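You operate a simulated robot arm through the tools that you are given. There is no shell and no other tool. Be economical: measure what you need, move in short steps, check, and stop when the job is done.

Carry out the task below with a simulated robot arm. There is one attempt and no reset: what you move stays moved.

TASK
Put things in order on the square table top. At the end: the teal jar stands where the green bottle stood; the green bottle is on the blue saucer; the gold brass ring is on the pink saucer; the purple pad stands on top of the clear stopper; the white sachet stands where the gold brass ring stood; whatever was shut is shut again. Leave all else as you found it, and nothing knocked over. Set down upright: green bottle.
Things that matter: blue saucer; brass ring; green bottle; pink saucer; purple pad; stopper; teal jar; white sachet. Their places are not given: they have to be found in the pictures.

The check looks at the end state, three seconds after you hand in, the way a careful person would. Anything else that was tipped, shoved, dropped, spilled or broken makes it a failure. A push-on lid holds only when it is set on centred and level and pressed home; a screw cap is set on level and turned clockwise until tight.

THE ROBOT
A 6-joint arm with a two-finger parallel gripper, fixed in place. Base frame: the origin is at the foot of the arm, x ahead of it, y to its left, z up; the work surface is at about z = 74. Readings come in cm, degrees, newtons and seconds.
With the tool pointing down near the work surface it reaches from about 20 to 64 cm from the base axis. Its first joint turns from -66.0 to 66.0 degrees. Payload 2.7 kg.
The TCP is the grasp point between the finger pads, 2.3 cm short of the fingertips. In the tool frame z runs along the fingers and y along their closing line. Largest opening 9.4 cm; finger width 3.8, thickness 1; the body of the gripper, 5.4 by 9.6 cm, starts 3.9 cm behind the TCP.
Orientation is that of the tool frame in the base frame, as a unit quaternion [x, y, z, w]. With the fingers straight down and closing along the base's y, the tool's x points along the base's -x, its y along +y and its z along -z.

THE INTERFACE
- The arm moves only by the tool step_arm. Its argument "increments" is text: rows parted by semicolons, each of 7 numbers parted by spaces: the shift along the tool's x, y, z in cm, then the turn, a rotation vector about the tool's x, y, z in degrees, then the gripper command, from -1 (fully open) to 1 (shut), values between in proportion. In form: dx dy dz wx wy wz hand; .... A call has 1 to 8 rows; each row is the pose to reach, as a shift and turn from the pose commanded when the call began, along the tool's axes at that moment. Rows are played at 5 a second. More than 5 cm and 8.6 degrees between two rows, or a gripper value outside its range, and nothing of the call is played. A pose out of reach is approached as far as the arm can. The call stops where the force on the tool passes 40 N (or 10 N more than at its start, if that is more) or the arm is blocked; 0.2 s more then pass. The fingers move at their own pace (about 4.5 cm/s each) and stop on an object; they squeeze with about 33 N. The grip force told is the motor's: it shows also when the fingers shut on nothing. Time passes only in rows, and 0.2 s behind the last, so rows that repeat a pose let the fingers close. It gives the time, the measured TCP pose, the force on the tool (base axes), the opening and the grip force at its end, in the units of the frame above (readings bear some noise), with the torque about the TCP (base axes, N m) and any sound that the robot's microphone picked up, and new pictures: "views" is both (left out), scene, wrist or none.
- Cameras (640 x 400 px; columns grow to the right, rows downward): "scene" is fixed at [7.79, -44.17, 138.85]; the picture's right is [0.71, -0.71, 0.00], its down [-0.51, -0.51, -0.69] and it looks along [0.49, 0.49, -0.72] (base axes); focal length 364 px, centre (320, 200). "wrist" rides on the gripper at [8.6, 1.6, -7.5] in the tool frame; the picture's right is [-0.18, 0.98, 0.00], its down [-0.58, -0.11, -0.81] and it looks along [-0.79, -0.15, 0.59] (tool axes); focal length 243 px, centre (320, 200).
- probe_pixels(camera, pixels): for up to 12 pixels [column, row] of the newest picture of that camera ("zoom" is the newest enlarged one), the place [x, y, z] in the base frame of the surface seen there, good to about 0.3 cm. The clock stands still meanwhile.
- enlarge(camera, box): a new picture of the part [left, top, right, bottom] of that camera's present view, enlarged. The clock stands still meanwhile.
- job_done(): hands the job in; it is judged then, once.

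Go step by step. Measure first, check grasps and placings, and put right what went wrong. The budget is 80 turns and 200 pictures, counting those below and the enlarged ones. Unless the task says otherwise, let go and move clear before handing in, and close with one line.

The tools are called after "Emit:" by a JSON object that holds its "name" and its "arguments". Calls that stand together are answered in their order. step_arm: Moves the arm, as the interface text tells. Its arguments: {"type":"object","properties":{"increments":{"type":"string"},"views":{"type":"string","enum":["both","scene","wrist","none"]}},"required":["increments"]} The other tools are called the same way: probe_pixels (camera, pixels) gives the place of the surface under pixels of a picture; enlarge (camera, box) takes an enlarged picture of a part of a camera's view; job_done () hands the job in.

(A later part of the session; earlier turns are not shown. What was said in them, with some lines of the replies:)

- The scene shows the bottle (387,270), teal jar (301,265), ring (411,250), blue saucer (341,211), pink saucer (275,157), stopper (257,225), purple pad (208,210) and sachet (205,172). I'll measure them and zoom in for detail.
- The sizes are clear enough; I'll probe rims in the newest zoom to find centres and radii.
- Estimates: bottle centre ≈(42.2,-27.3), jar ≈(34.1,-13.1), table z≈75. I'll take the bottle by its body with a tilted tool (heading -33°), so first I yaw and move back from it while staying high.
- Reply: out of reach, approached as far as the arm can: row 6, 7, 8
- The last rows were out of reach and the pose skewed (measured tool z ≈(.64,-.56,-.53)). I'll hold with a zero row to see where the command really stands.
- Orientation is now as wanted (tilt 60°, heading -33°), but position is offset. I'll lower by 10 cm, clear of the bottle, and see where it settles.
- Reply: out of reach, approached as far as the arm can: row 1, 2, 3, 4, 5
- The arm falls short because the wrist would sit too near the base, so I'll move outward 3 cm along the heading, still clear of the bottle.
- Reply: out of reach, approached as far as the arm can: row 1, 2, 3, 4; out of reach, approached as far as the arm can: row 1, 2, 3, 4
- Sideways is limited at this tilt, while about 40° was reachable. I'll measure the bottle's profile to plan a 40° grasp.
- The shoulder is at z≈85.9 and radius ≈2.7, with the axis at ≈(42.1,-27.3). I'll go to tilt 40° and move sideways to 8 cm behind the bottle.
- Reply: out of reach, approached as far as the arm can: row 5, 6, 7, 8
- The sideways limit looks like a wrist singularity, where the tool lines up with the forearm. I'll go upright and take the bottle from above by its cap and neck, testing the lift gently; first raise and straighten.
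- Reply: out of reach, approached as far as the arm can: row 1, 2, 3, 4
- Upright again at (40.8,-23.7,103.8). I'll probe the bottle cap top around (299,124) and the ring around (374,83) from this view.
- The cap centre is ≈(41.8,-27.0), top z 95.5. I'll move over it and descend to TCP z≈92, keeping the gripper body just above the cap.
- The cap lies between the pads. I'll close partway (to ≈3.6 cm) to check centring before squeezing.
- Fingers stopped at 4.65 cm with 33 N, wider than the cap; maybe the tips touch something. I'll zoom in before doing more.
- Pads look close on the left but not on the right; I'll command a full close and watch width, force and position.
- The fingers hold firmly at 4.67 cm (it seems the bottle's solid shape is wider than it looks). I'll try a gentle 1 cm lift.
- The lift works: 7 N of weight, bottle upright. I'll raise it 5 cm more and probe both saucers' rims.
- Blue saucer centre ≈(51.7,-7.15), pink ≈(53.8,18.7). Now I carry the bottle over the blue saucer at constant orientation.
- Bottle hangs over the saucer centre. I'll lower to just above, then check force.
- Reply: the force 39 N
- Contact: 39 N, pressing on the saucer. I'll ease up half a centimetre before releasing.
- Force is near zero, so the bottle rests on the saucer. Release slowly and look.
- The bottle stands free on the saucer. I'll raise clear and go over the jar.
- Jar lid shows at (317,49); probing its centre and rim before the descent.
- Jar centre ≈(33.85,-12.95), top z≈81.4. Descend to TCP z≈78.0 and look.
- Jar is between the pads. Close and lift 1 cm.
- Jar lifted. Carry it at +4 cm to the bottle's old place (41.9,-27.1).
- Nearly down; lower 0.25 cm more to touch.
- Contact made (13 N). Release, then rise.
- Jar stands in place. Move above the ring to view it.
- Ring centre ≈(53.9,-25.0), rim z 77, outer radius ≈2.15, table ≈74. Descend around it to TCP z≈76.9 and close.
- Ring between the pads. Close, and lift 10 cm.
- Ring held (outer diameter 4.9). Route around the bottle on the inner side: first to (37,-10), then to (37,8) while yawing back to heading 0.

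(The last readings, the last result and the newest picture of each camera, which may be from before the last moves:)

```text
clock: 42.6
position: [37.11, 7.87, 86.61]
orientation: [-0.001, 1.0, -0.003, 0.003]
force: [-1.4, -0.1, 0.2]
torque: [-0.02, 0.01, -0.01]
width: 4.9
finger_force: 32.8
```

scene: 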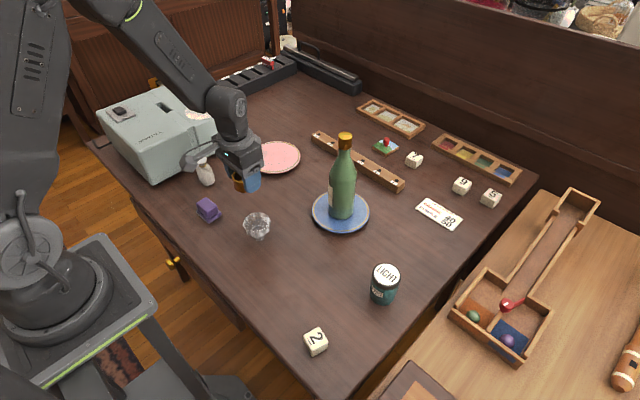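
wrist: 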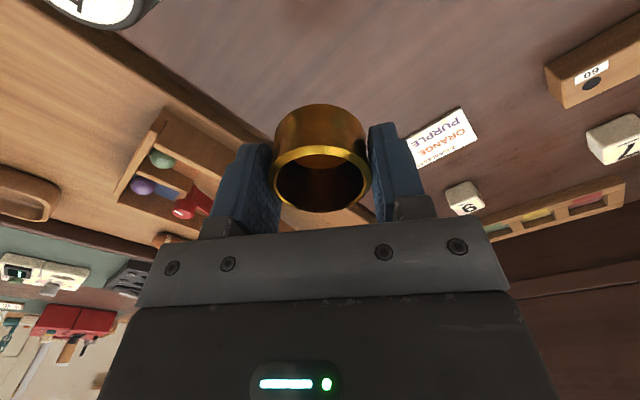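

Now to the pink saucer centre (53.8,18.7) and down to TCP ≈79.

Emit:
{"name": "step_arm", "arguments": {"increments": "-4 2.6 0 0 0 0 1; -8 5.2 0 0 0 0 1; -12 7.8 0 0 0 0 1; -16 10.4 0 0 0 0 1; -16.7 10.8 0 0 0 0 1; -16.7 10.8 3 0 0 0 1; -16.7 10.8 6 0 0 0 1; -16.7 10.8 7.6 0 0 0 1", "views": "both"}}

```text
clock: 44.4
position: [53.55, 18.7, 79.05]
orientation: [0.001, 1.0, -0.003, 0.004]
force: [0.7, 0.0, -1.6]
torque: [0.02, 0.02, 0.0]
width: 4.91
finger_force: 32.5
```

scene: 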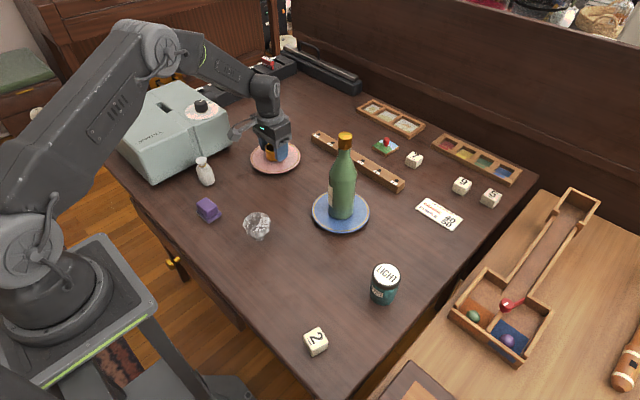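
wrist: 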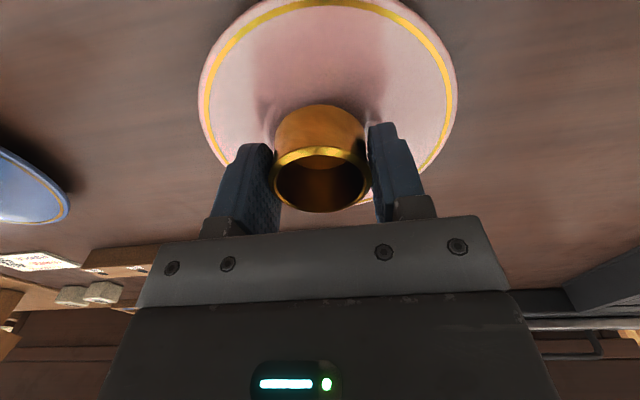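

Ring over the saucer. Lower gently until contact.

Emit:
{"name": "step_arm", "arguments": {"increments": "0 0 0.4 0 0 0 1; 0 0 0.7 0 0 0 1; 0 0 0.9 0 0 0 1; 0 0 0.9 0 0 0 1", "views": "none"}}

```text
clock: 45.4
position: [53.89, 18.79, 78.32]
orientation: [-0.001, 1.0, -0.001, 0.007]
force: [0.5, 0.6, 25.4]
torque: [0.06, -0.09, 0.27]
width: 4.85
finger_force: 33.3
```

Contact (25 N). Ease, open modestly, rise.

Emit:
{"name": "step_arm", "arguments": {"increments": "0 0 -0.35 0 0 0 1; 0 0 -0.35 0 0 0 1; 0 0 -0.35 0 0 0 -0.2; 0 0 -0.35 0 0 0 -0.4; 0 0 -0.35 0 0 0 -0.4; 0 0 -3 0 0 0 -0.4; 0 0 -7 0 0 0 -0.4; 0 0 -10 0 0 0 -0.6", "views": "both"}}

Emit:
{"name": "enlarge", "arguments": {"camera": "scene", "box": [180, 130, 310, 230]}}

```text
clock: 47.2
position: [53.59, 18.5, 88.09]
orientation: [0.0, 1.0, -0.004, 0.003]
force: [0.0, -0.3, -0.3]
torque: [0.02, 0.02, -0.04]
width: 7.52
finger_force: 0.1
```

scene: 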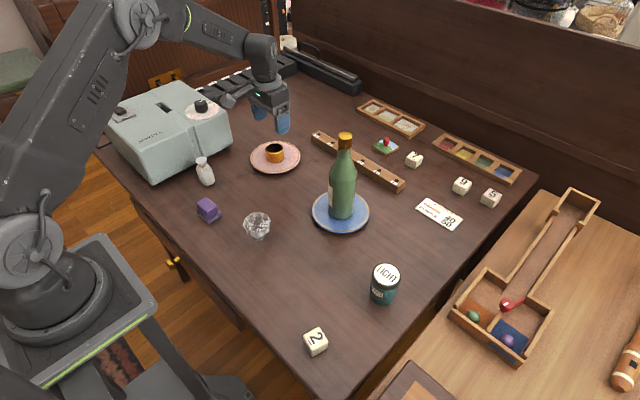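
wrist: 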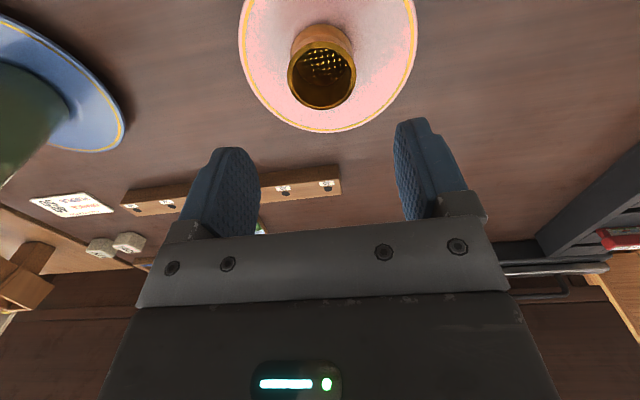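

```text
4.00 times, centred on (245, 180) of scene
```

zoom: 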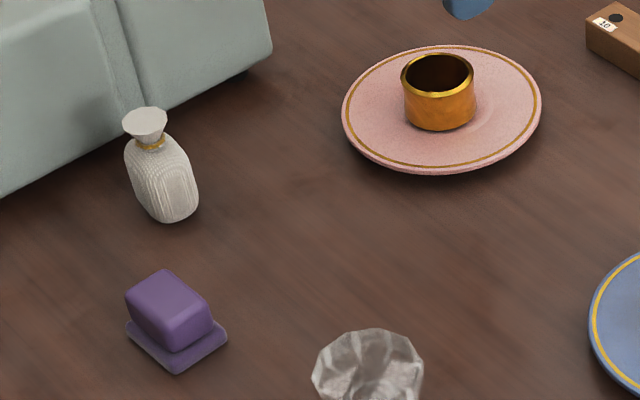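

Ring sits on the saucer. Next the sachet: probe it and the machine beside it.

Emit:
{"name": "probe_pixels", "arguments": {"camera": "zoom", "pixels": [[146, 118], [127, 120], [165, 118], [150, 150], [165, 190], [130, 165], [196, 190], [170, 220], [110, 130], [135, 95], [5, 195], [268, 55]]}}

Emit:
{"name": "step_arm", "arguments": {"increments": "4 1.5 0 0 0 0 -0.6; 8 2.5 0 0 0 0 -0.6; 12 4 -1 0 0 0 -0.6; 15 5 -2 0 0 0 -0.6; 15 5 -2 0 0 0 -0.6", "views": "wrist"}}

```text
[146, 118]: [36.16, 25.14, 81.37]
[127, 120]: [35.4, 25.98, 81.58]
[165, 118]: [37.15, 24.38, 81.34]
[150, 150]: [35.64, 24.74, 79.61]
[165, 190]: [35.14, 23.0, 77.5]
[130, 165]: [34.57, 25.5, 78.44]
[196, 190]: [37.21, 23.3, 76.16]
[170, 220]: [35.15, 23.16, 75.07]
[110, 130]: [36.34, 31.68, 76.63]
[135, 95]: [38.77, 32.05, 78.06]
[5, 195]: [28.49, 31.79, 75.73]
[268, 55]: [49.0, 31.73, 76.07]
```

```text
clock: 48.4
position: [38.59, 23.56, 90.0]
orientation: [0.0, 1.0, -0.003, 0.004]
force: [-0.7, 0.2, -0.4]
torque: [0.01, -0.01, -0.01]
width: 7.51
finger_force: 0.0
```

wrist: 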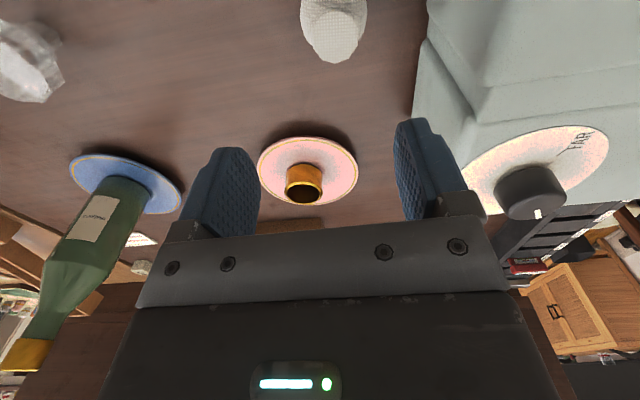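

Sachet shows at the top (333,25) of the wrist view. Back off 3 cm and rise to see it whole.

Emit:
{"name": "step_arm", "arguments": {"increments": "2 -0.5 -2 0 0 0 -0.6; 4 -0.5 -4 0 0 0 -0.6; 4 -0.5 -4 0 0 0 -0.6", "views": "wrist"}}

Emit:
{"name": "enlarge", "arguments": {"camera": "wrist", "box": [260, 0, 420, 110]}}

```text
clock: 49.2
position: [34.6, 23.08, 93.97]
orientation: [0.0, 1.0, -0.003, 0.003]
force: [0.7, 0.0, 0.3]
torque: [0.01, 0.02, 0.02]
width: 7.52
finger_force: 0.0
```

wrist: 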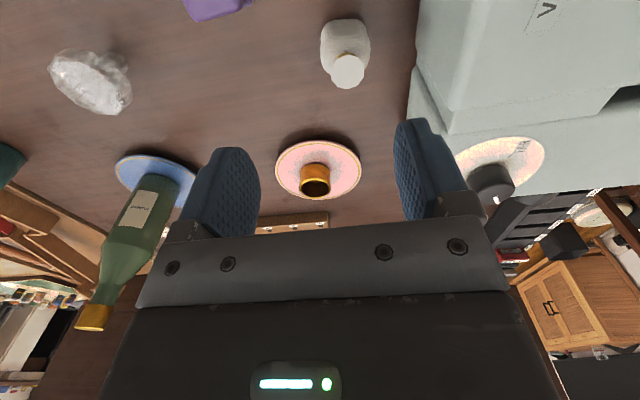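

```text
3.64 times, centred on (340, 55) of wrist
```

zoom: 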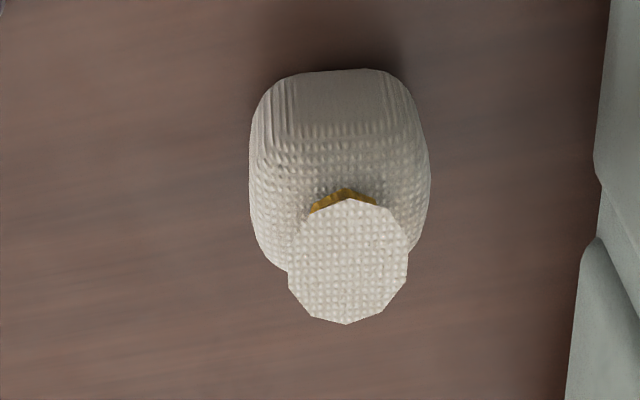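

Emit:
{"name": "probe_pixels", "arguments": {"camera": "zoom", "pixels": [[348, 260], [292, 262], [405, 262], [348, 318], [340, 80], [262, 130], [420, 130], [255, 180], [428, 180], [340, 140], [600, 100]]}}

```text
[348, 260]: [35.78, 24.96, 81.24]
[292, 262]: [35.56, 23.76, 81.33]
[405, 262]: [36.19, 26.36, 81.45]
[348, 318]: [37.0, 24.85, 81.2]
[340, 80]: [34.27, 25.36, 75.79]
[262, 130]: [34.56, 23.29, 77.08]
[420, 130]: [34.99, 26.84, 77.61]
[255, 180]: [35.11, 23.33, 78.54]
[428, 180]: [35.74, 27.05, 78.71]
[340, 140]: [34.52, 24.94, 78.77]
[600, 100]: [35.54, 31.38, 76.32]
```

Sachet centre ≈(36.0,25.1), body ≈4 cm wide in y, top z 81.4; machine wall at y≈31.4. Descend at 7.5 opening.

Emit:
{"name": "step_arm", "arguments": {"increments": "-1.4 2 0 0 0 0 -0.6; -1.4 2 4 0 0 0 -0.6; -1.4 2 8 0 0 0 -0.6; -1.4 2 11.5 0 0 0 -0.6; -1.4 2 14.5 0 0 0 -0.6; -1.4 2 16.2 0 0 0 -0.6; -1.4 2 16.2 0 0 0 -0.6", "views": "both"}}

```text
clock: 50.8
position: [36.19, 25.11, 77.75]
orientation: [0.0, 1.0, -0.002, 0.004]
force: [0.5, 0.3, -0.8]
torque: [0.02, -0.02, 0.01]
width: 7.52
finger_force: 0.0
```

scene: 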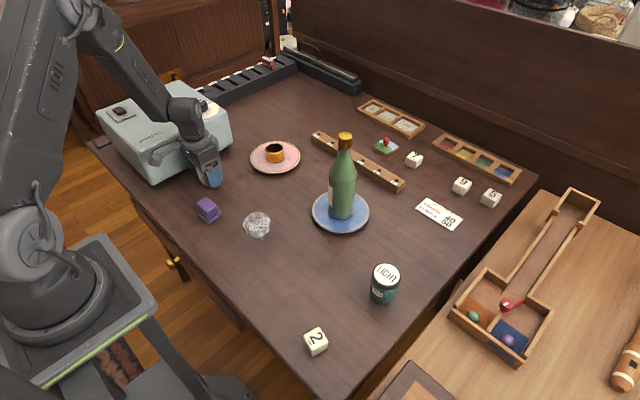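
wrist: 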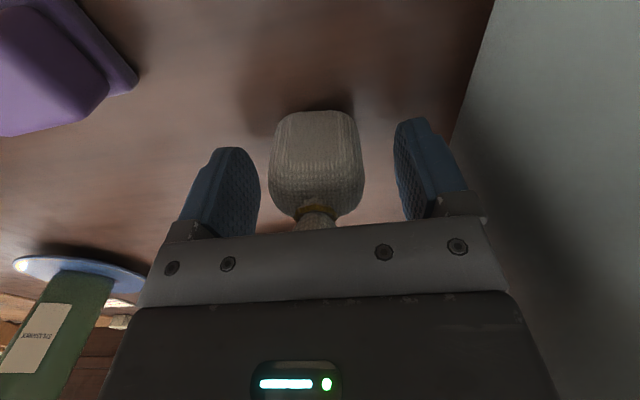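

Sachet is well between the pads. Close and lift.

Emit:
{"name": "step_arm", "arguments": {"increments": "0 0 0 0 0 0 0; 0 0 0 0 0 0 1; 0 0 0 0 0 0 1; 0 0 0 0 0 0 1; 0 0 -1 0 0 0 1; 0 0 -4 0 0 0 1; 0 0 -8 0 0 0 1; 0 0 -10 0 0 0 1", "views": "wrist"}}

```text
clock: 52.6
position: [35.97, 25.1, 87.72]
orientation: [-0.001, 1.0, -0.002, 0.003]
force: [0.0, 0.3, -1.0]
torque: [0.01, -0.02, -0.01]
width: 4.27
finger_force: 33.0
```

wrist: 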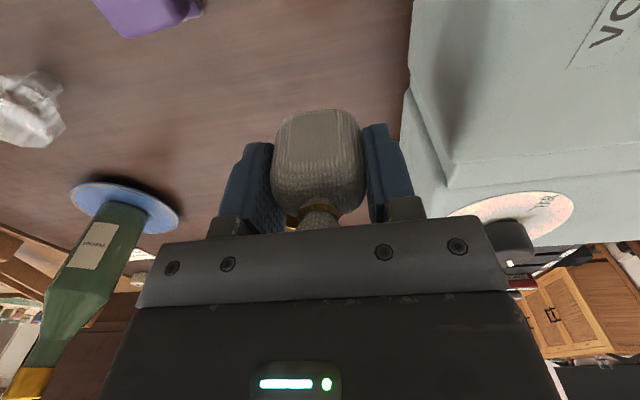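

Held (width 4.27). Carry along the inner route: to (36,-10), then to the ring's old place (53.95,-25.0).

Emit:
{"name": "step_arm", "arguments": {"increments": "0 -4 0 0 0 0 1; 0 -8.5 0 0 0 0 1; 0 -13 0 0 0 0 1; 0 -17.5 0 0 0 0 1; 0 -22 0 0 0 0 1; 0 -26.5 0 0 0 0 1; 0 -31 0 0 0 0 1; 0 -35 0 0 0 0 1", "views": "none"}}

Emit:
{"name": "step_arm", "arguments": {"increments": "-3 -2.5 0 0 0 0 1; -6 -5 0 0 0 0 1; -9 -7.6 0 0 0 0 1; -12 -10.1 0 0 0 0 1; -15 -12.6 0 0 0 0 1; -17.95 -15 0 0 0 0 1; -17.95 -15 0 0 0 0 1", "views": "scene"}}

```text
clock: 54.4
position: [36.06, -9.99, 88.07]
orientation: [0.0, 1.0, -0.002, 0.005]
force: [-0.5, -0.2, -0.6]
torque: [-0.01, -0.01, 0.0]
width: 4.13
finger_force: 33.5
```

```text
clock: 56.0
position: [54.0, -24.89, 88.33]
orientation: [0.001, 1.0, -0.002, 0.003]
force: [-0.4, 0.8, -1.5]
torque: [0.02, -0.01, -0.07]
width: 4.14
finger_force: 33.0
```

scene: 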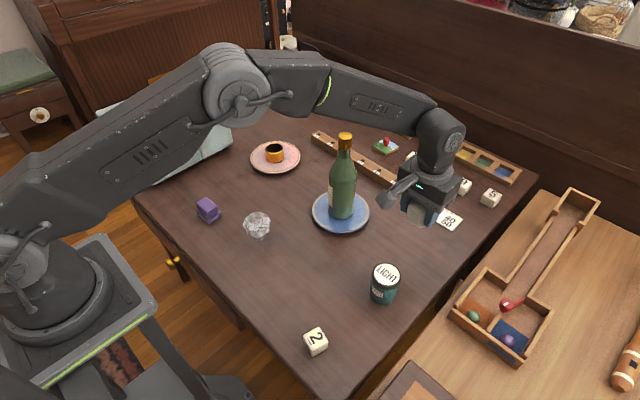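

Over the spot; width fell slightly (4.27→4.14), so I'll check the wrist view after a partial descent.

Emit:
{"name": "step_arm", "arguments": {"increments": "0 0 3 0 0 0 1; 0 0 6 0 0 0 1; 0 0 8.5 0 0 0 1; 0 0 9.3 0 0 0 1; 0 0 9.3 0 0 0 1", "views": "both"}}

Emit:
{"name": "enlarge", "arguments": {"camera": "wrist", "box": [200, 80, 440, 240]}}

```text
clock: 57.2
position: [54.12, -24.86, 78.84]
orientation: [0.0, 1.0, -0.002, 0.003]
force: [0.1, 0.4, 0.2]
torque: [-0.01, -0.02, 0.0]
width: 4.14
finger_force: 33.5
```

scene: 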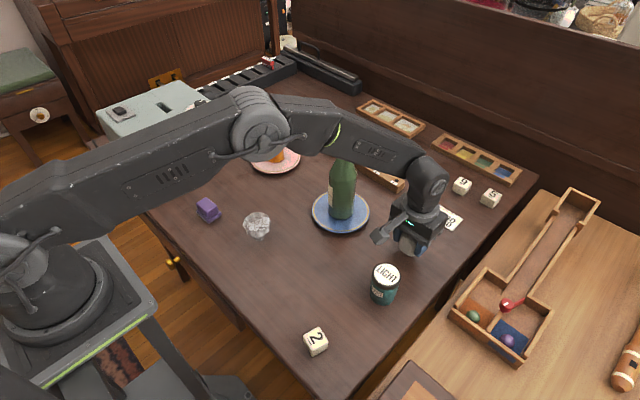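
wrist: 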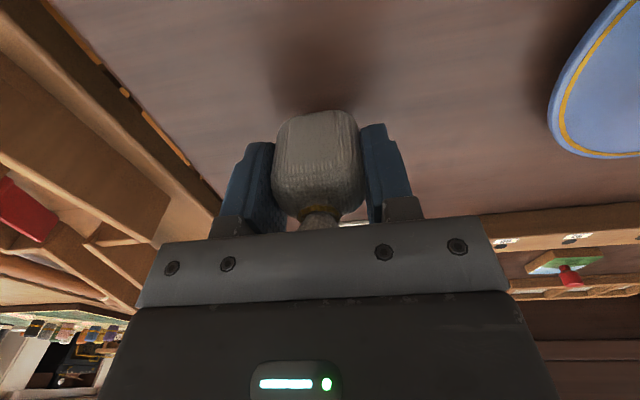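

```text
2.50 times, centred on (320, 160) of wrist
```

zoom: 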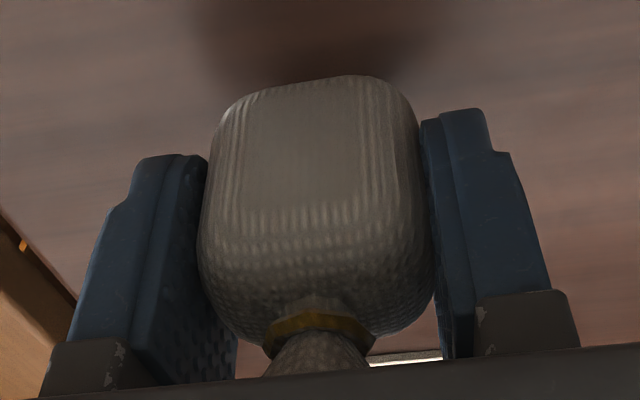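

Still held upright. Lower the last centimetre.

Emit:
{"name": "step_arm", "arguments": {"increments": "0.1 -0.1 0.5 0 0 0 1; 0.1 -0.1 0.9 0 0 0 1; 0.1 -0.1 1.1 0 0 0 1; 0.1 -0.1 1.1 0 0 0 1", "views": "none"}}

```text
clock: 58.2
position: [54.13, -24.98, 77.88]
orientation: [0.0, 1.0, -0.004, 0.004]
force: [-2.1, 1.4, 6.1]
torque: [0.16, 0.09, 0.06]
width: 4.16
finger_force: 33.1
```

Contact at 6 N. Release and rise.

Emit:
{"name": "step_arm", "arguments": {"increments": "0 0 0 0 0 0 0.05; 0 0 0 0 0 0 -0.2; 0 0 0 0 0 0 -0.6; 0 0 0 0 0 0 -0.6; 0 0 0 0 0 0 -0.6; 0 0 -4 0 0 0 -0.6; 0 0 -8 0 0 0 -0.6; 0 0 -11 0 0 0 -0.6", "views": "both"}}

Emit:
{"name": "enlarge", "arguments": {"camera": "wrist", "box": [240, 0, 400, 120]}}

```text
clock: 60.0
position: [53.89, -25.05, 88.85]
orientation: [0.0, 1.0, -0.002, 0.003]
force: [-0.5, 0.4, -0.6]
torque: [0.0, -0.01, -0.04]
width: 7.51
finger_force: 0.0
```

scene: 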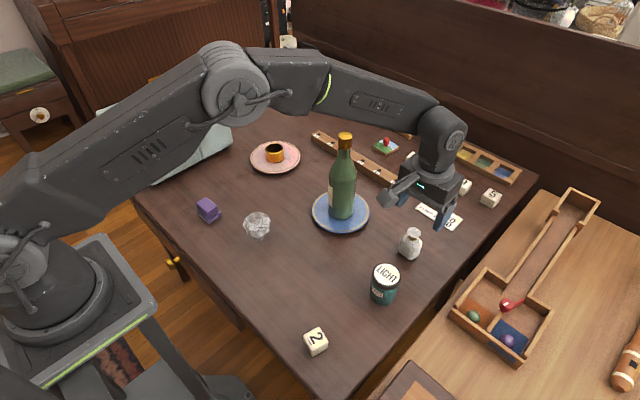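
wrist: 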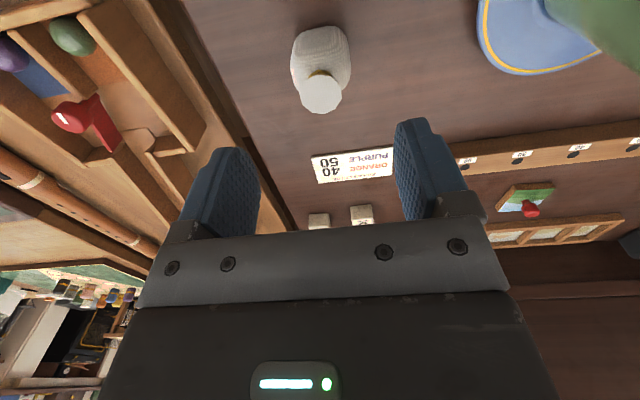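

```text
3.33 times, centred on (320, 60) of wrist
```

zoom: 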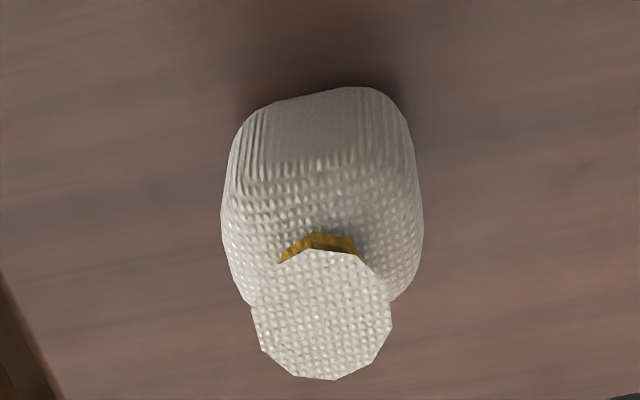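

Sachet stands in the ring's place. Return by the inner route towards the pad at (30.4,15).

Emit:
{"name": "step_arm", "arguments": {"increments": "3 2.5 0 0 0 0 -0.6; 6 5 0 0 0 0 -0.6; 9 7.6 0 0 0 0 -0.6; 12 10.1 0 0 0 0 -0.6; 15 12.6 0 0 0 0 -0.6; 17.95 15 0 0 0 0 -0.6; 19 19 0 0 0 0 -0.6; 20 23 0 0 0 0 -0.6", "views": "none"}}

Emit:
{"name": "step_arm", "arguments": {"increments": "1 4 0 0 0 0 -0.6; 2 8 0 0 0 0 -0.6; 3 11.5 -1 0 0 0 -0.6; 3 11.5 -1 0 0 0 -0.6", "views": "both"}}

```text
clock: 61.8
position: [33.87, -1.85, 88.54]
orientation: [0.001, 1.0, -0.002, 0.004]
force: [-0.5, -0.2, 0.5]
torque: [0.0, 0.01, 0.01]
width: 7.5
finger_force: 0.0
```

```text
clock: 62.8
position: [30.81, 9.47, 89.59]
orientation: [0.0, 1.0, -0.003, 0.003]
force: [0.2, -0.6, -0.1]
torque: [0.02, 0.05, -0.01]
width: 7.54
finger_force: 0.2
```

scene: 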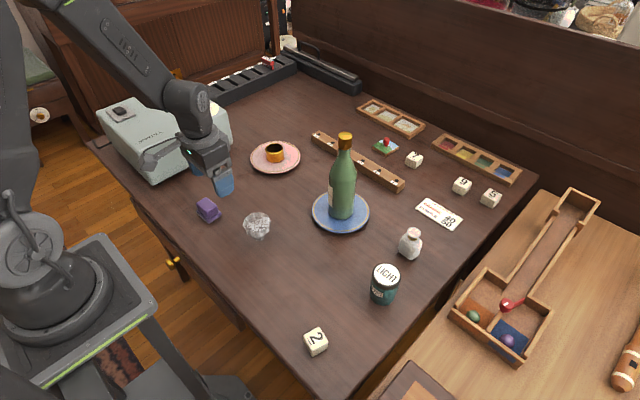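
wrist: 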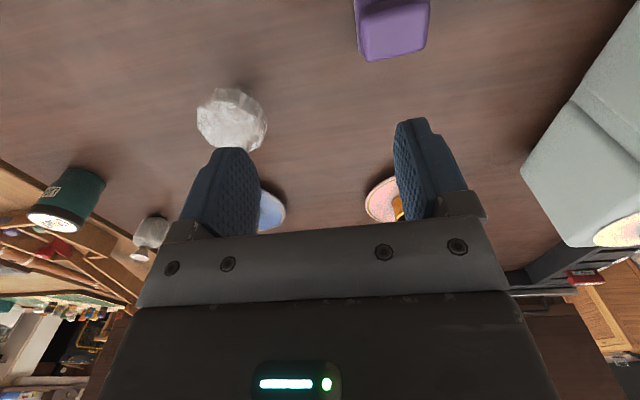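

Both are visible; back off 4 cm for a full view and zoom on each.

Emit:
{"name": "step_arm", "arguments": {"increments": "2 0 -1 0 0 0 -0.6; 4.5 0 -2 0 0 0 -0.6; 4.5 0 -2 0 0 0 -0.6", "views": "wrist"}}

Emit:
{"name": "enlarge", "arguments": {"camera": "wrist", "box": [210, 30, 450, 180]}}

```text
clock: 63.6
position: [26.27, 9.53, 91.47]
orientation: [0.0, 1.0, -0.002, 0.003]
force: [0.4, -0.5, 1.0]
torque: [-0.01, 0.01, 0.01]
width: 7.51
finger_force: 0.1
```

wrist: 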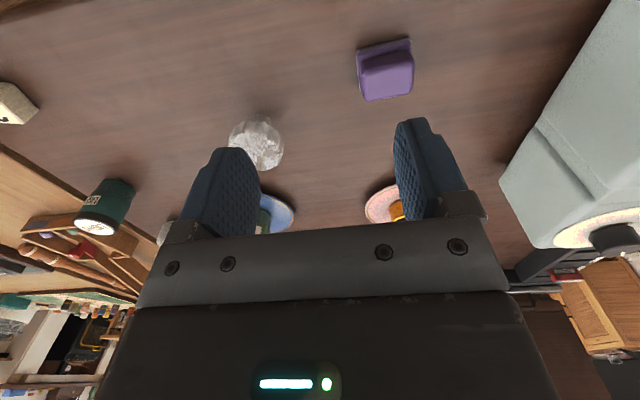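

```text
2.67 times, centred on (330, 105) of wrist
```

zoom: 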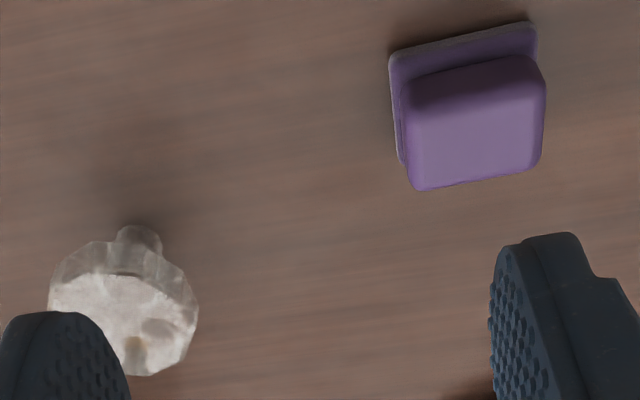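

Emit:
{"name": "probe_pixels", "arguments": {"camera": "zoom", "pixels": [[420, 182], [535, 160], [412, 105], [530, 65], [475, 130], [395, 60], [530, 28], [120, 310], [185, 315], [140, 365], [75, 290], [110, 280]]}}

Emit:
{"name": "enlarge", "arguments": {"camera": "scene", "box": [185, 190, 280, 250]}}

```text
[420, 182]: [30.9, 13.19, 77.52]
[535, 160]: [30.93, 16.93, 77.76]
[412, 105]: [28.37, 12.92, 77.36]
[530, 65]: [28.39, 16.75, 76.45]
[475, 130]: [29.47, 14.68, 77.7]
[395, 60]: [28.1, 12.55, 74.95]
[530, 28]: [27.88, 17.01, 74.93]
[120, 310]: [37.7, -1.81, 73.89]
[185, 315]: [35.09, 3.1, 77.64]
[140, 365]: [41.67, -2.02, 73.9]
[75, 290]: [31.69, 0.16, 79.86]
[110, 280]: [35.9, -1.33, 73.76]
```

```text
6.67 times, centred on (232, 220) of scene
```

zoom: 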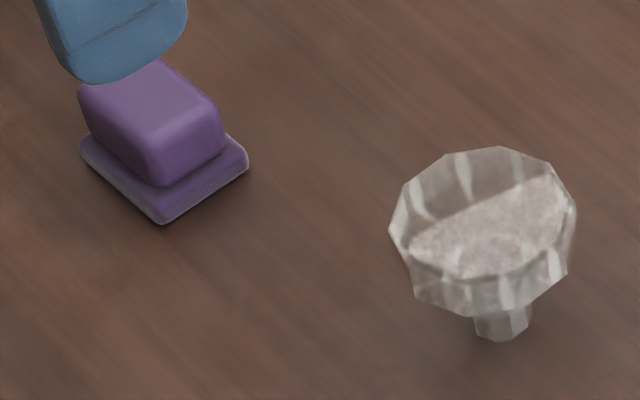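

Pad: aligned with the axes, centre ≈(29.8,14.9), top z 77.7. The glass confuses the probe on the stopper (values 74–80); triangulating gives centre ≈(33.7,1.15), top ≈79.9. I'll get a clean centred view of it.

Emit:
{"name": "step_arm", "arguments": {"increments": "0 -3 -0.5 0 0 0 -0.6; 0 -6 -1 0 0 0 -0.6; 0.2 -9 -2 0 0 0 -0.6; 0.2 -9 -2 0 0 0 -0.6", "views": "wrist"}}

Emit:
{"name": "enlarge", "arguments": {"camera": "wrist", "box": [270, 60, 390, 150]}}

```text
clock: 64.6
position: [26.08, 0.63, 93.4]
orientation: [0.0, 1.0, -0.003, 0.003]
force: [0.0, -0.7, 1.4]
torque: [0.03, 0.0, 0.01]
width: 7.54
finger_force: 0.0
```

wrist: 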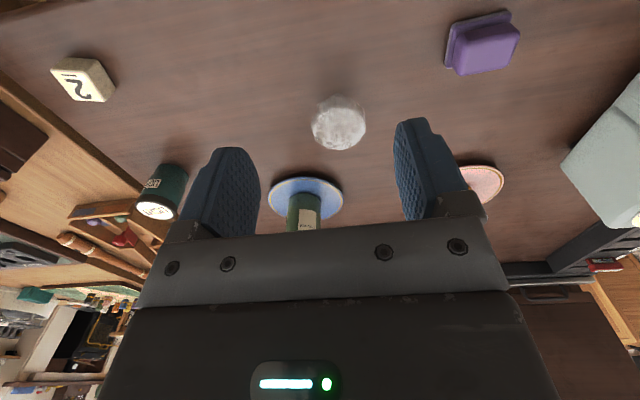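

```text
4.44 times, centred on (330, 105) of wrist
```

zoom: 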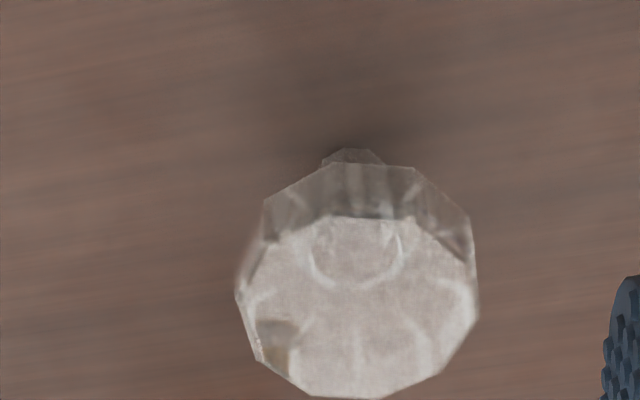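

Stopper: top centre ≈(33.65,1.1), z≈79.9. Pad centre ≈(29.9,14.9), base 4.2×4.7 aligned with the axes. Go over the pad and descend to TCP z≈77.4.

Emit:
{"name": "step_arm", "arguments": {"increments": "-1 3.6 0 0 0 0 -0.6; -2 7.2 0 0 0 0 -0.6; -3 10.8 0 0 0 0 -0.6; -3.8 14.25 0 0 0 0 -0.6; -3.8 14.25 4 0 0 0 -0.6; -3.8 14.25 8 0 0 0 -0.6; -3.8 14.25 12 0 0 0 -0.6; -3.8 14.25 12 0 0 0 -0.6", "views": "none"}}

Emit:
{"name": "step_arm", "arguments": {"increments": "0 0 2 0 0 0 -0.6; 0 0 3.5 0 0 0 -0.6; 0 0 4 0 0 0 -0.6; 0 0 4 0 0 0 -0.6", "views": "both"}}

```text
clock: 66.4
position: [29.99, 14.7, 81.37]
orientation: [0.0, 1.0, -0.002, 0.004]
force: [-0.9, -0.4, -0.8]
torque: [-0.01, -0.03, 0.01]
width: 7.51
finger_force: 0.1
```

```text
clock: 67.4
position: [30.05, 14.71, 77.42]
orientation: [-0.001, 1.0, -0.002, 0.003]
force: [0.3, -0.3, 0.3]
torque: [0.05, -0.01, 0.04]
width: 7.51
finger_force: 0.1
```

scene: 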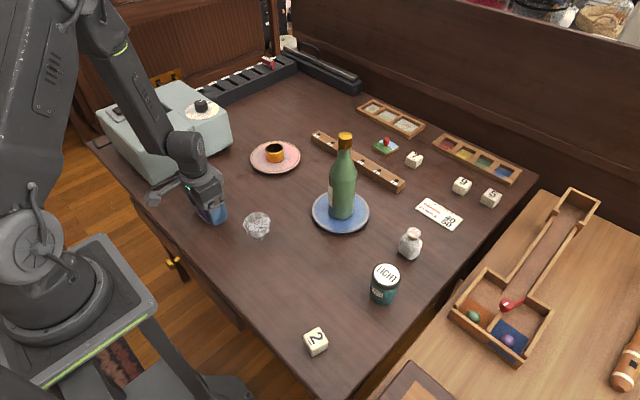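
wrist: 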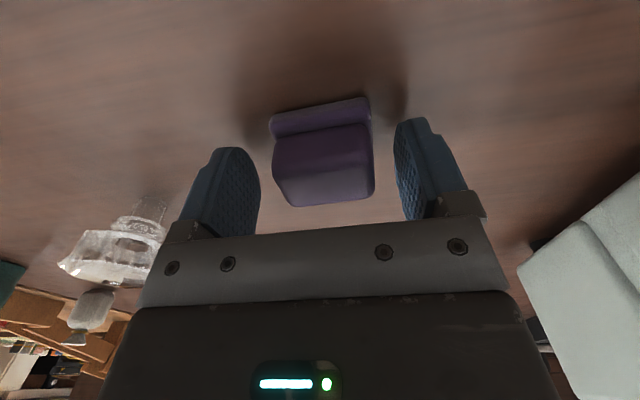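

Pad between the pads. Close and lift.

Emit:
{"name": "step_arm", "arguments": {"increments": "0 0 0 0 0 0 0; 0 0 0 0 0 0 1; 0 0 0 0 0 0 1; 0 0 0 0 0 0 1; 0 0 -1 0 0 0 1; 0 0 -4 0 0 0 1; 0 0 -8 0 0 0 1; 0 0 -9 0 0 0 1", "views": "both"}}

Emit:
{"name": "enlarge", "arguments": {"camera": "wrist", "box": [200, 80, 440, 240]}}

```text
clock: 69.2
position: [30.09, 14.81, 86.38]
orientation: [-0.001, 1.0, -0.002, 0.003]
force: [0.8, -0.4, -0.3]
torque: [0.02, -0.01, -0.01]
width: 4.85
finger_force: 32.7
```

scene: 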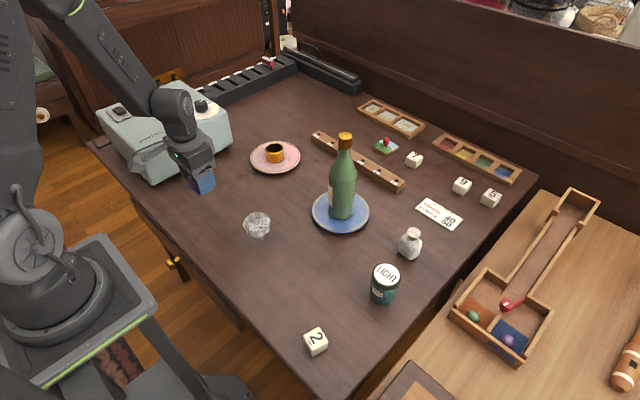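
wrist: 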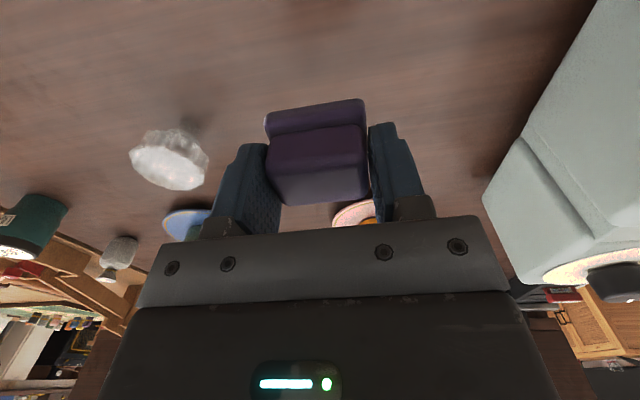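

```text
2.50 times, centred on (320, 160) of wrist
```

zoom: 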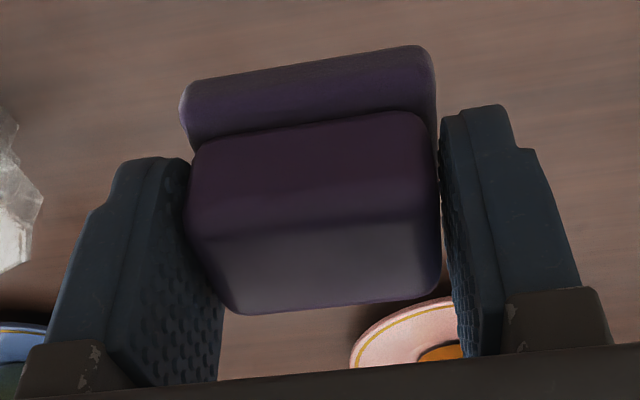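

Pad held and level. Carry it over the stopper at this height.

Emit:
{"name": "step_arm", "arguments": {"increments": "-0.9 -3.4 0 0 0 0 1; -1.8 -6.8 0 0 0 0 1; -2.7 -10.2 0 0 0 0 1; -3.5 -13 0 0 0 0 1; -3.65 -13.7 0 0 0 0 1; -3.65 -13.7 1.5 0 0 0 1; -3.65 -13.7 1.5 0 0 0 1", "views": "both"}}

Emit:
{"name": "enlarge", "arguments": {"camera": "wrist", "box": [220, 40, 420, 220]}}

Emit:
{"name": "enlarge", "arguments": {"camera": "scene", "box": [210, 170, 310, 250]}}

```text
clock: 70.8
position: [33.6, 1.21, 85.05]
orientation: [0.0, 1.0, -0.003, 0.005]
force: [0.0, 0.1, -0.7]
torque: [0.01, -0.02, 0.0]
width: 4.88
finger_force: 33.1
```

scene: 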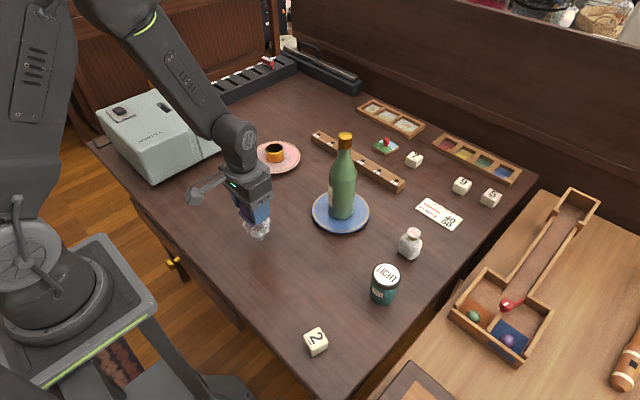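
wrist: 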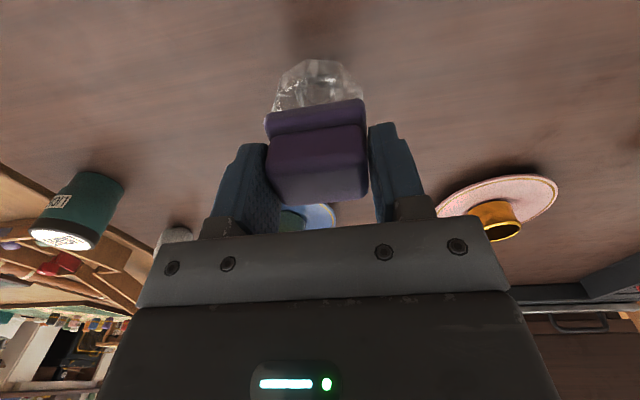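

```text
2.22 times, centred on (320, 130) of wrist
```

zoom: 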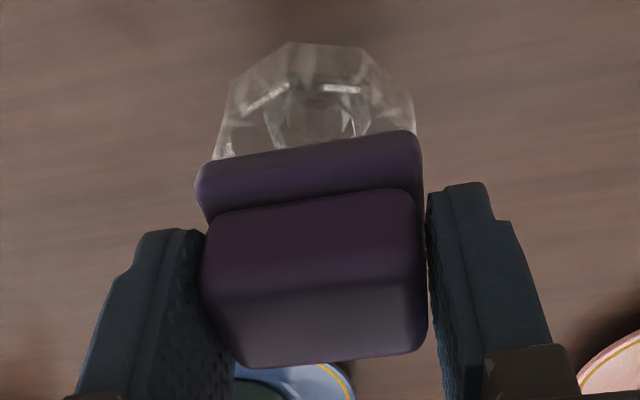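

```text
5.00 times, centred on (260, 210) of scene
```

zoom: 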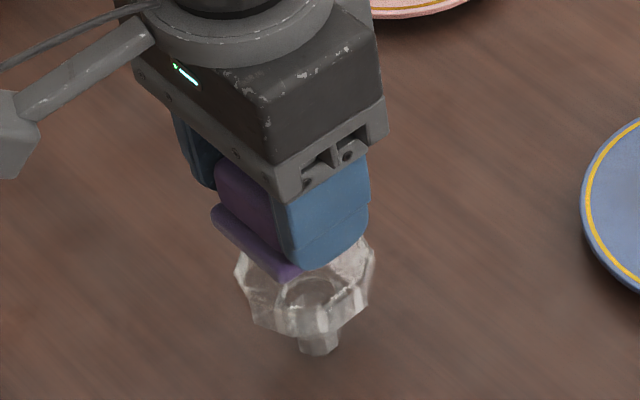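

Alignment looks good; views suggest a small shift (+0.25,-0.15). Apply it and lower to just above contact.

Emit:
{"name": "step_arm", "arguments": {"increments": "-0.2 -0.15 0.4 0 0 0 1; -0.25 -0.15 0.9 0 0 0 1; -0.25 -0.15 1.3 0 0 0 1; -0.25 -0.15 1.3 0 0 0 1", "views": "scene"}}

Emit:
{"name": "enlarge", "arguments": {"camera": "scene", "box": [210, 170, 310, 250]}}

```text
clock: 71.8
position: [33.9, 0.96, 83.79]
orientation: [0.0, 1.0, -0.002, 0.004]
force: [1.3, 0.5, 0.0]
torque: [-0.02, 0.01, -0.01]
width: 4.88
finger_force: 33.1
```

scene: 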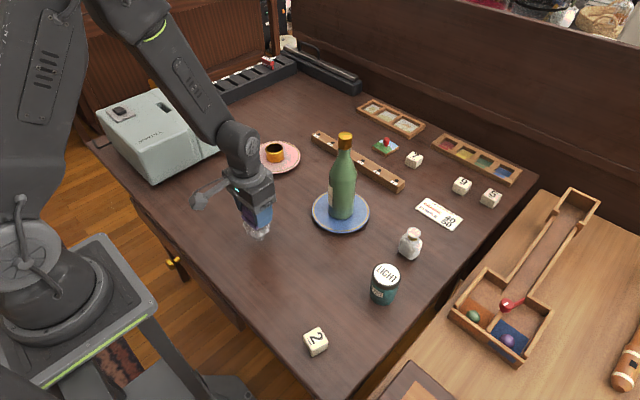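

```text
5.00 times, centred on (260, 210) of scene
```

zoom: 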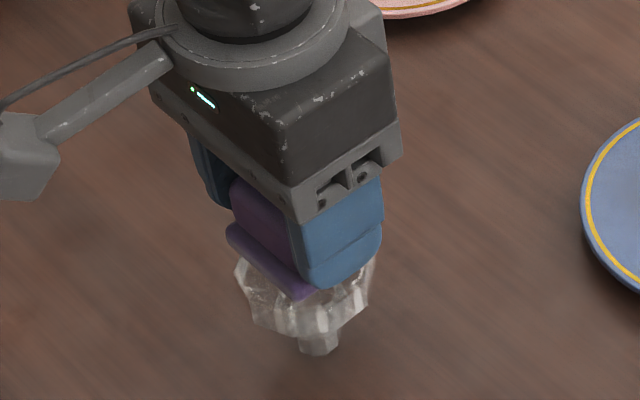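

Close to contact. Lower in small steps while watching the force.

Emit:
{"name": "step_arm", "arguments": {"increments": "0 0 0.15 0 0 0 1; 0 0 0.3 0 0 0 1; 0 0 0.4 0 0 0 1; 0 0 0.4 0 0 0 1", "views": "none"}}

```text
clock: 72.8
position: [33.92, 1.0, 83.37]
orientation: [0.0, 1.0, -0.002, 0.004]
force: [0.2, 0.0, -0.8]
torque: [-0.01, 0.0, -0.01]
width: 4.89
finger_force: 33.2
```

Emit:
{"name": "step_arm", "arguments": {"increments": "0 0 0.1 0 0 0 1; 0 0 0.2 0 0 0 1; 0 0 0.25 0 0 0 1; 0 0 0.25 0 0 0 1", "views": "wrist"}}

Emit:
{"name": "enlarge", "arguments": {"camera": "scene", "box": [210, 170, 310, 250]}}

Emit:
{"name": "enlarge", "arguments": {"camera": "wrist", "box": [220, 40, 420, 220]}}

```text
clock: 73.8
position: [34.04, 0.93, 83.13]
orientation: [0.001, 1.0, -0.003, 0.005]
force: [-3.0, -2.7, 20.3]
torque: [-0.2, 0.26, 0.06]
width: 4.9
finger_force: 32.6
```

wrist: 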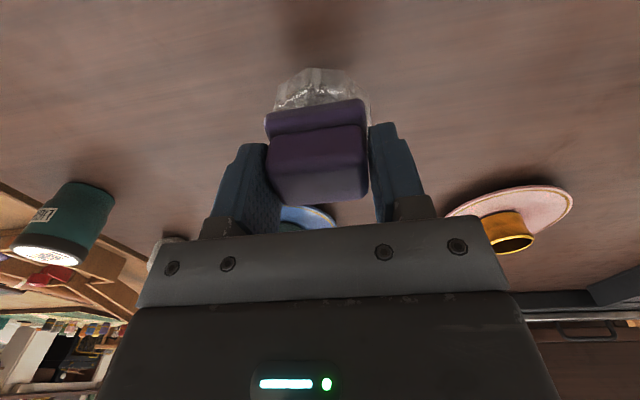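

```text
5.00 times, centred on (260, 210) of scene
```

zoom: 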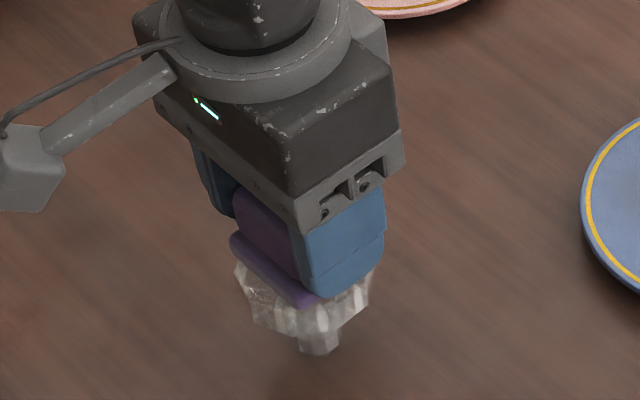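

```text
2.22 times, centred on (320, 130) of wrist
```

zoom: 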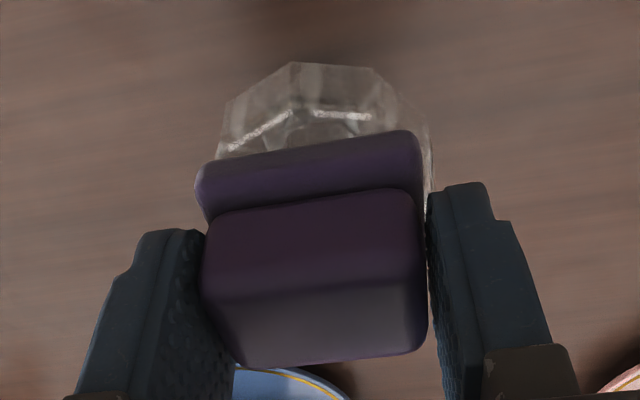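

Contact at 20 N gives a stopper top z≈79.7. Comparing pad edges with the stopper outline in both views, the pad is about 0.5 cm too far in +x, so I'll lift 0.6, shift -0.5 in x, and lower again.

Emit:
{"name": "step_arm", "arguments": {"increments": "0 0 -0.4 0 0 0 1; 0 0 -0.8 0 0 0 1; 0.5 0.05 -0.8 0 0 0 1; 0.5 0.05 -0.8 0 0 0 1; 0.5 0.05 -0.8 0 0 0 1", "views": "wrist"}}

Emit:
{"name": "enlarge", "arguments": {"camera": "scene", "box": [220, 190, 290, 250]}}

Emit:
{"name": "enlarge", "arguments": {"camera": "wrist", "box": [220, 40, 420, 220]}}

```text
clock: 75.0
position: [33.49, 1.07, 83.89]
orientation: [0.0, 1.0, -0.002, 0.004]
force: [0.1, 0.4, 0.0]
torque: [0.0, 0.01, -0.01]
width: 4.89
finger_force: 32.9
```

wrist: 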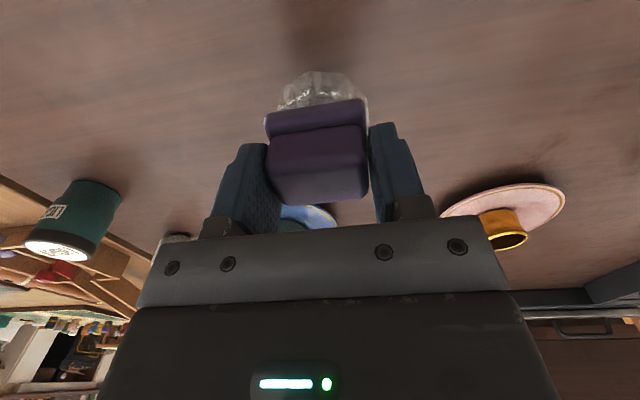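

```text
6.67 times, centred on (255, 220) of scene
```

zoom: 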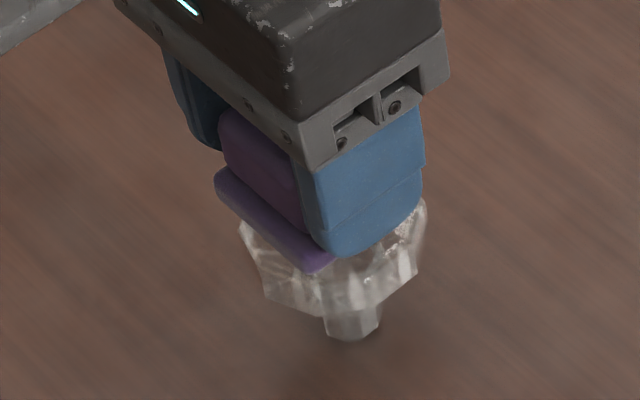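

```text
2.22 times, centred on (320, 130) of wrist
```

zoom: 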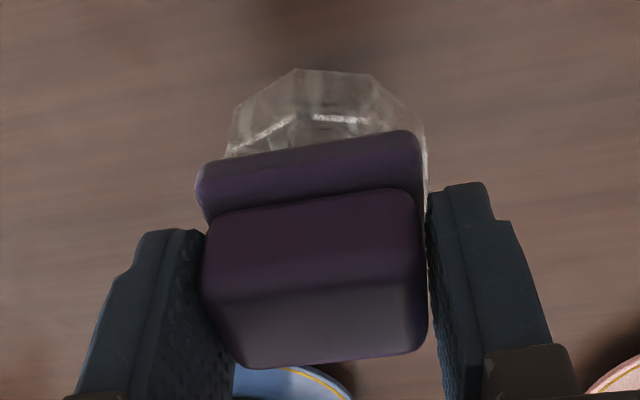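

Good. Nudge +0.1 in y and lower 0.85 to light contact.

Emit:
{"name": "step_arm", "arguments": {"increments": "0 0.1 0.4 0 0 0 1; 0 0.1 0.65 0 0 0 1; 0 0.1 0.75 0 0 0 1; 0 0.1 0.75 0 0 0 1", "views": "none"}}

```text
clock: 76.0
position: [33.44, 1.17, 83.15]
orientation: [0.0, 1.0, -0.003, 0.004]
force: [-2.7, -0.2, 14.6]
torque: [-0.03, 0.16, -0.01]
width: 4.88
finger_force: 32.8
```

Contact at 14.6 N. Ease slightly and open.

Emit:
{"name": "step_arm", "arguments": {"increments": "0 0 -0.15 0 0 0 1; 0 0 -0.15 0 0 0 1; 0 0 -0.15 0 0 0 -0.1; 0 0 -0.15 0 0 0 -0.2; 0 0 -0.15 0 0 0 -0.4; 0 0 -0.15 0 0 0 -0.6; 0 0 -0.15 0 0 0 -0.6", "views": "both"}}

```text
clock: 77.6
position: [33.42, 1.09, 83.19]
orientation: [0.0, 1.0, -0.003, 0.003]
force: [-0.1, 0.3, -0.2]
torque: [0.0, 0.0, 0.01]
width: 7.52
finger_force: 0.0
```

scene: 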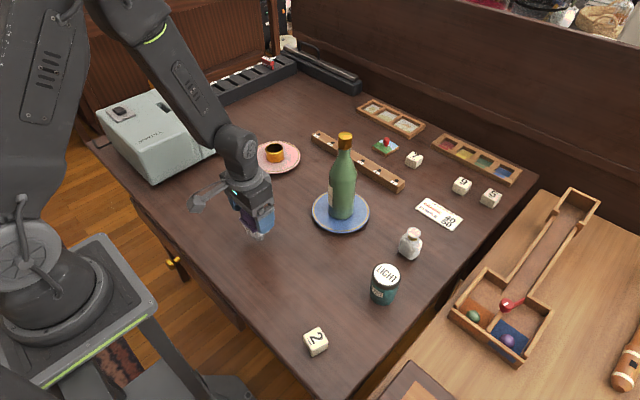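
wrist: 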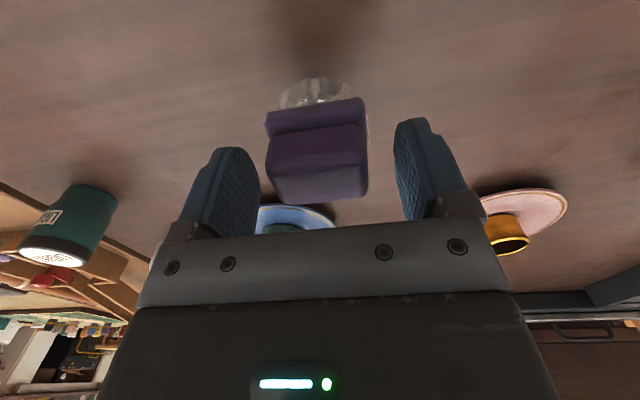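

The pad stays put. Rise clear and inspect.

Emit:
{"name": "step_arm", "arguments": {"increments": "0 0 -2 0 0 0 -0.6; 0 0 -6 0 0 0 -0.6; 0 0 -10 0 0 0 -0.6; 4 0 -14 0 0 0 -0.6; 6 0 -16 0 0 0 -0.6; 6 0 -16 0 0 0 -0.6", "views": "both"}}

Emit:
{"name": "enlarge", "arguments": {"camera": "scene", "box": [210, 180, 310, 250]}}

Emit:
{"name": "enlarge", "arguments": {"camera": "scene", "box": [240, 120, 460, 320]}}

```text
refused: row 4 steps farther than a row can; nothing moved
```

```text
5.71 times, centred on (260, 215) of scene
```

zoom: 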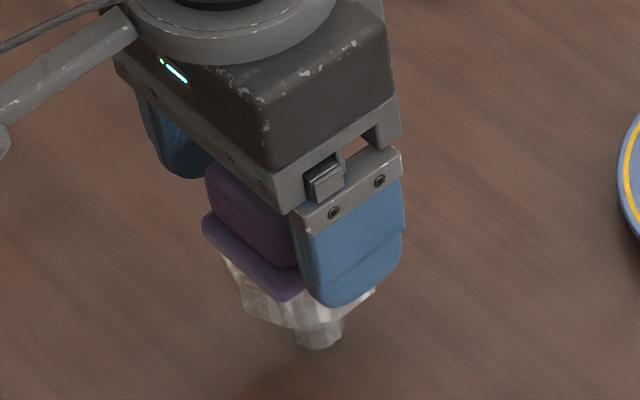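

```text
2.00 times, centred on (350, 220) of scene
```

zoom: 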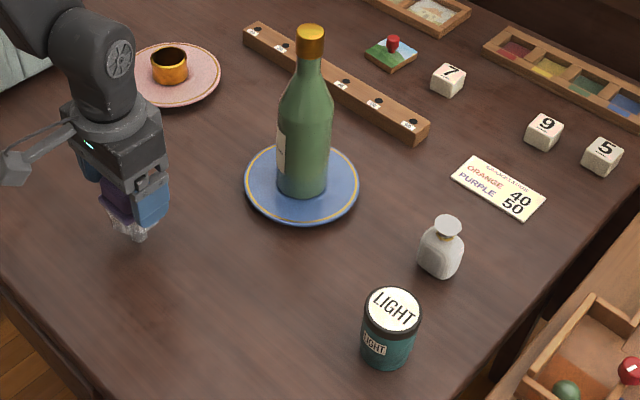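

The call was refused for step size; nothing moved. Rise straight up in smaller steps.

Emit:
{"name": "step_arm", "arguments": {"increments": "0 0 -1 0 0 0 -0.6; 0 0 -4 0 0 0 -0.6; 0 0 -8 0 0 0 -0.6; 0 0 -12 0 0 0 -0.6; 3 3 -13 0 0 0 -0.6; 5 6 -14 0 0 0 -0.6; 5 6 -14 0 0 0 -0.6", "views": "both"}}

Emit:
{"name": "enlarge", "arguments": {"camera": "scene", "box": [210, 180, 310, 250]}}

```text
clock: 79.2
position: [28.17, 6.95, 96.98]
orientation: [-0.001, 1.0, -0.002, 0.004]
force: [-0.4, -0.8, 0.0]
torque: [-0.02, -0.01, -0.02]
width: 7.53
finger_force: 0.1
```

scene: 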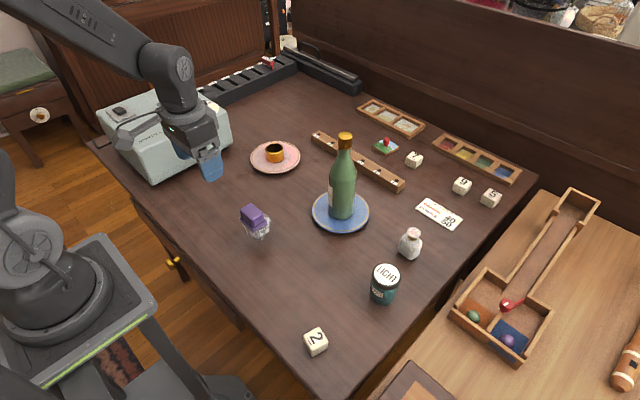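
wrist: 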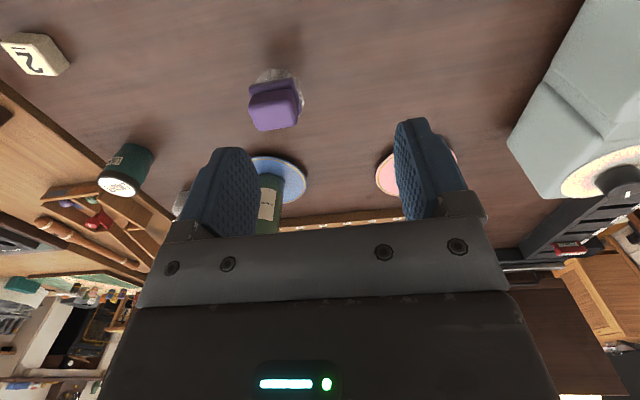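

```text
5.71 times, centred on (260, 215) of scene
```

zoom: 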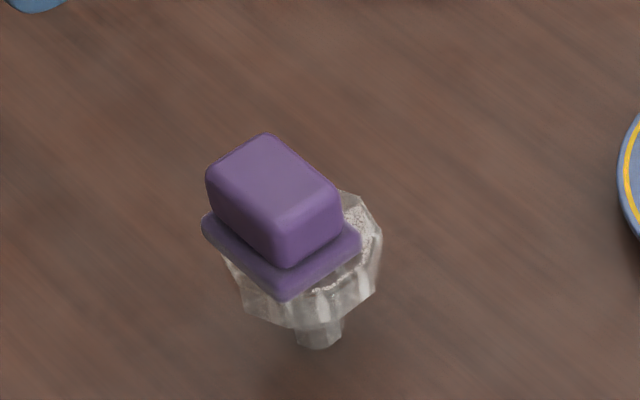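

All items are in place: the bottle upright on the blue saucer, the ring on pink, the jar and sachet at their spots, and the pad level and still on the stopper at (255,217). The gripper is clear and empty, so I'm handing in.

Emit:
{"name": "job_done", "arguments": {}}

```text
The job is handed in.
```

The job is handed in. In the last pictures all five items stood where the task asked, nothing was knocked over, nothing had been opened, and the gripper was clear; the pad may sit up to about 0.5 cm off the stopper's centre.
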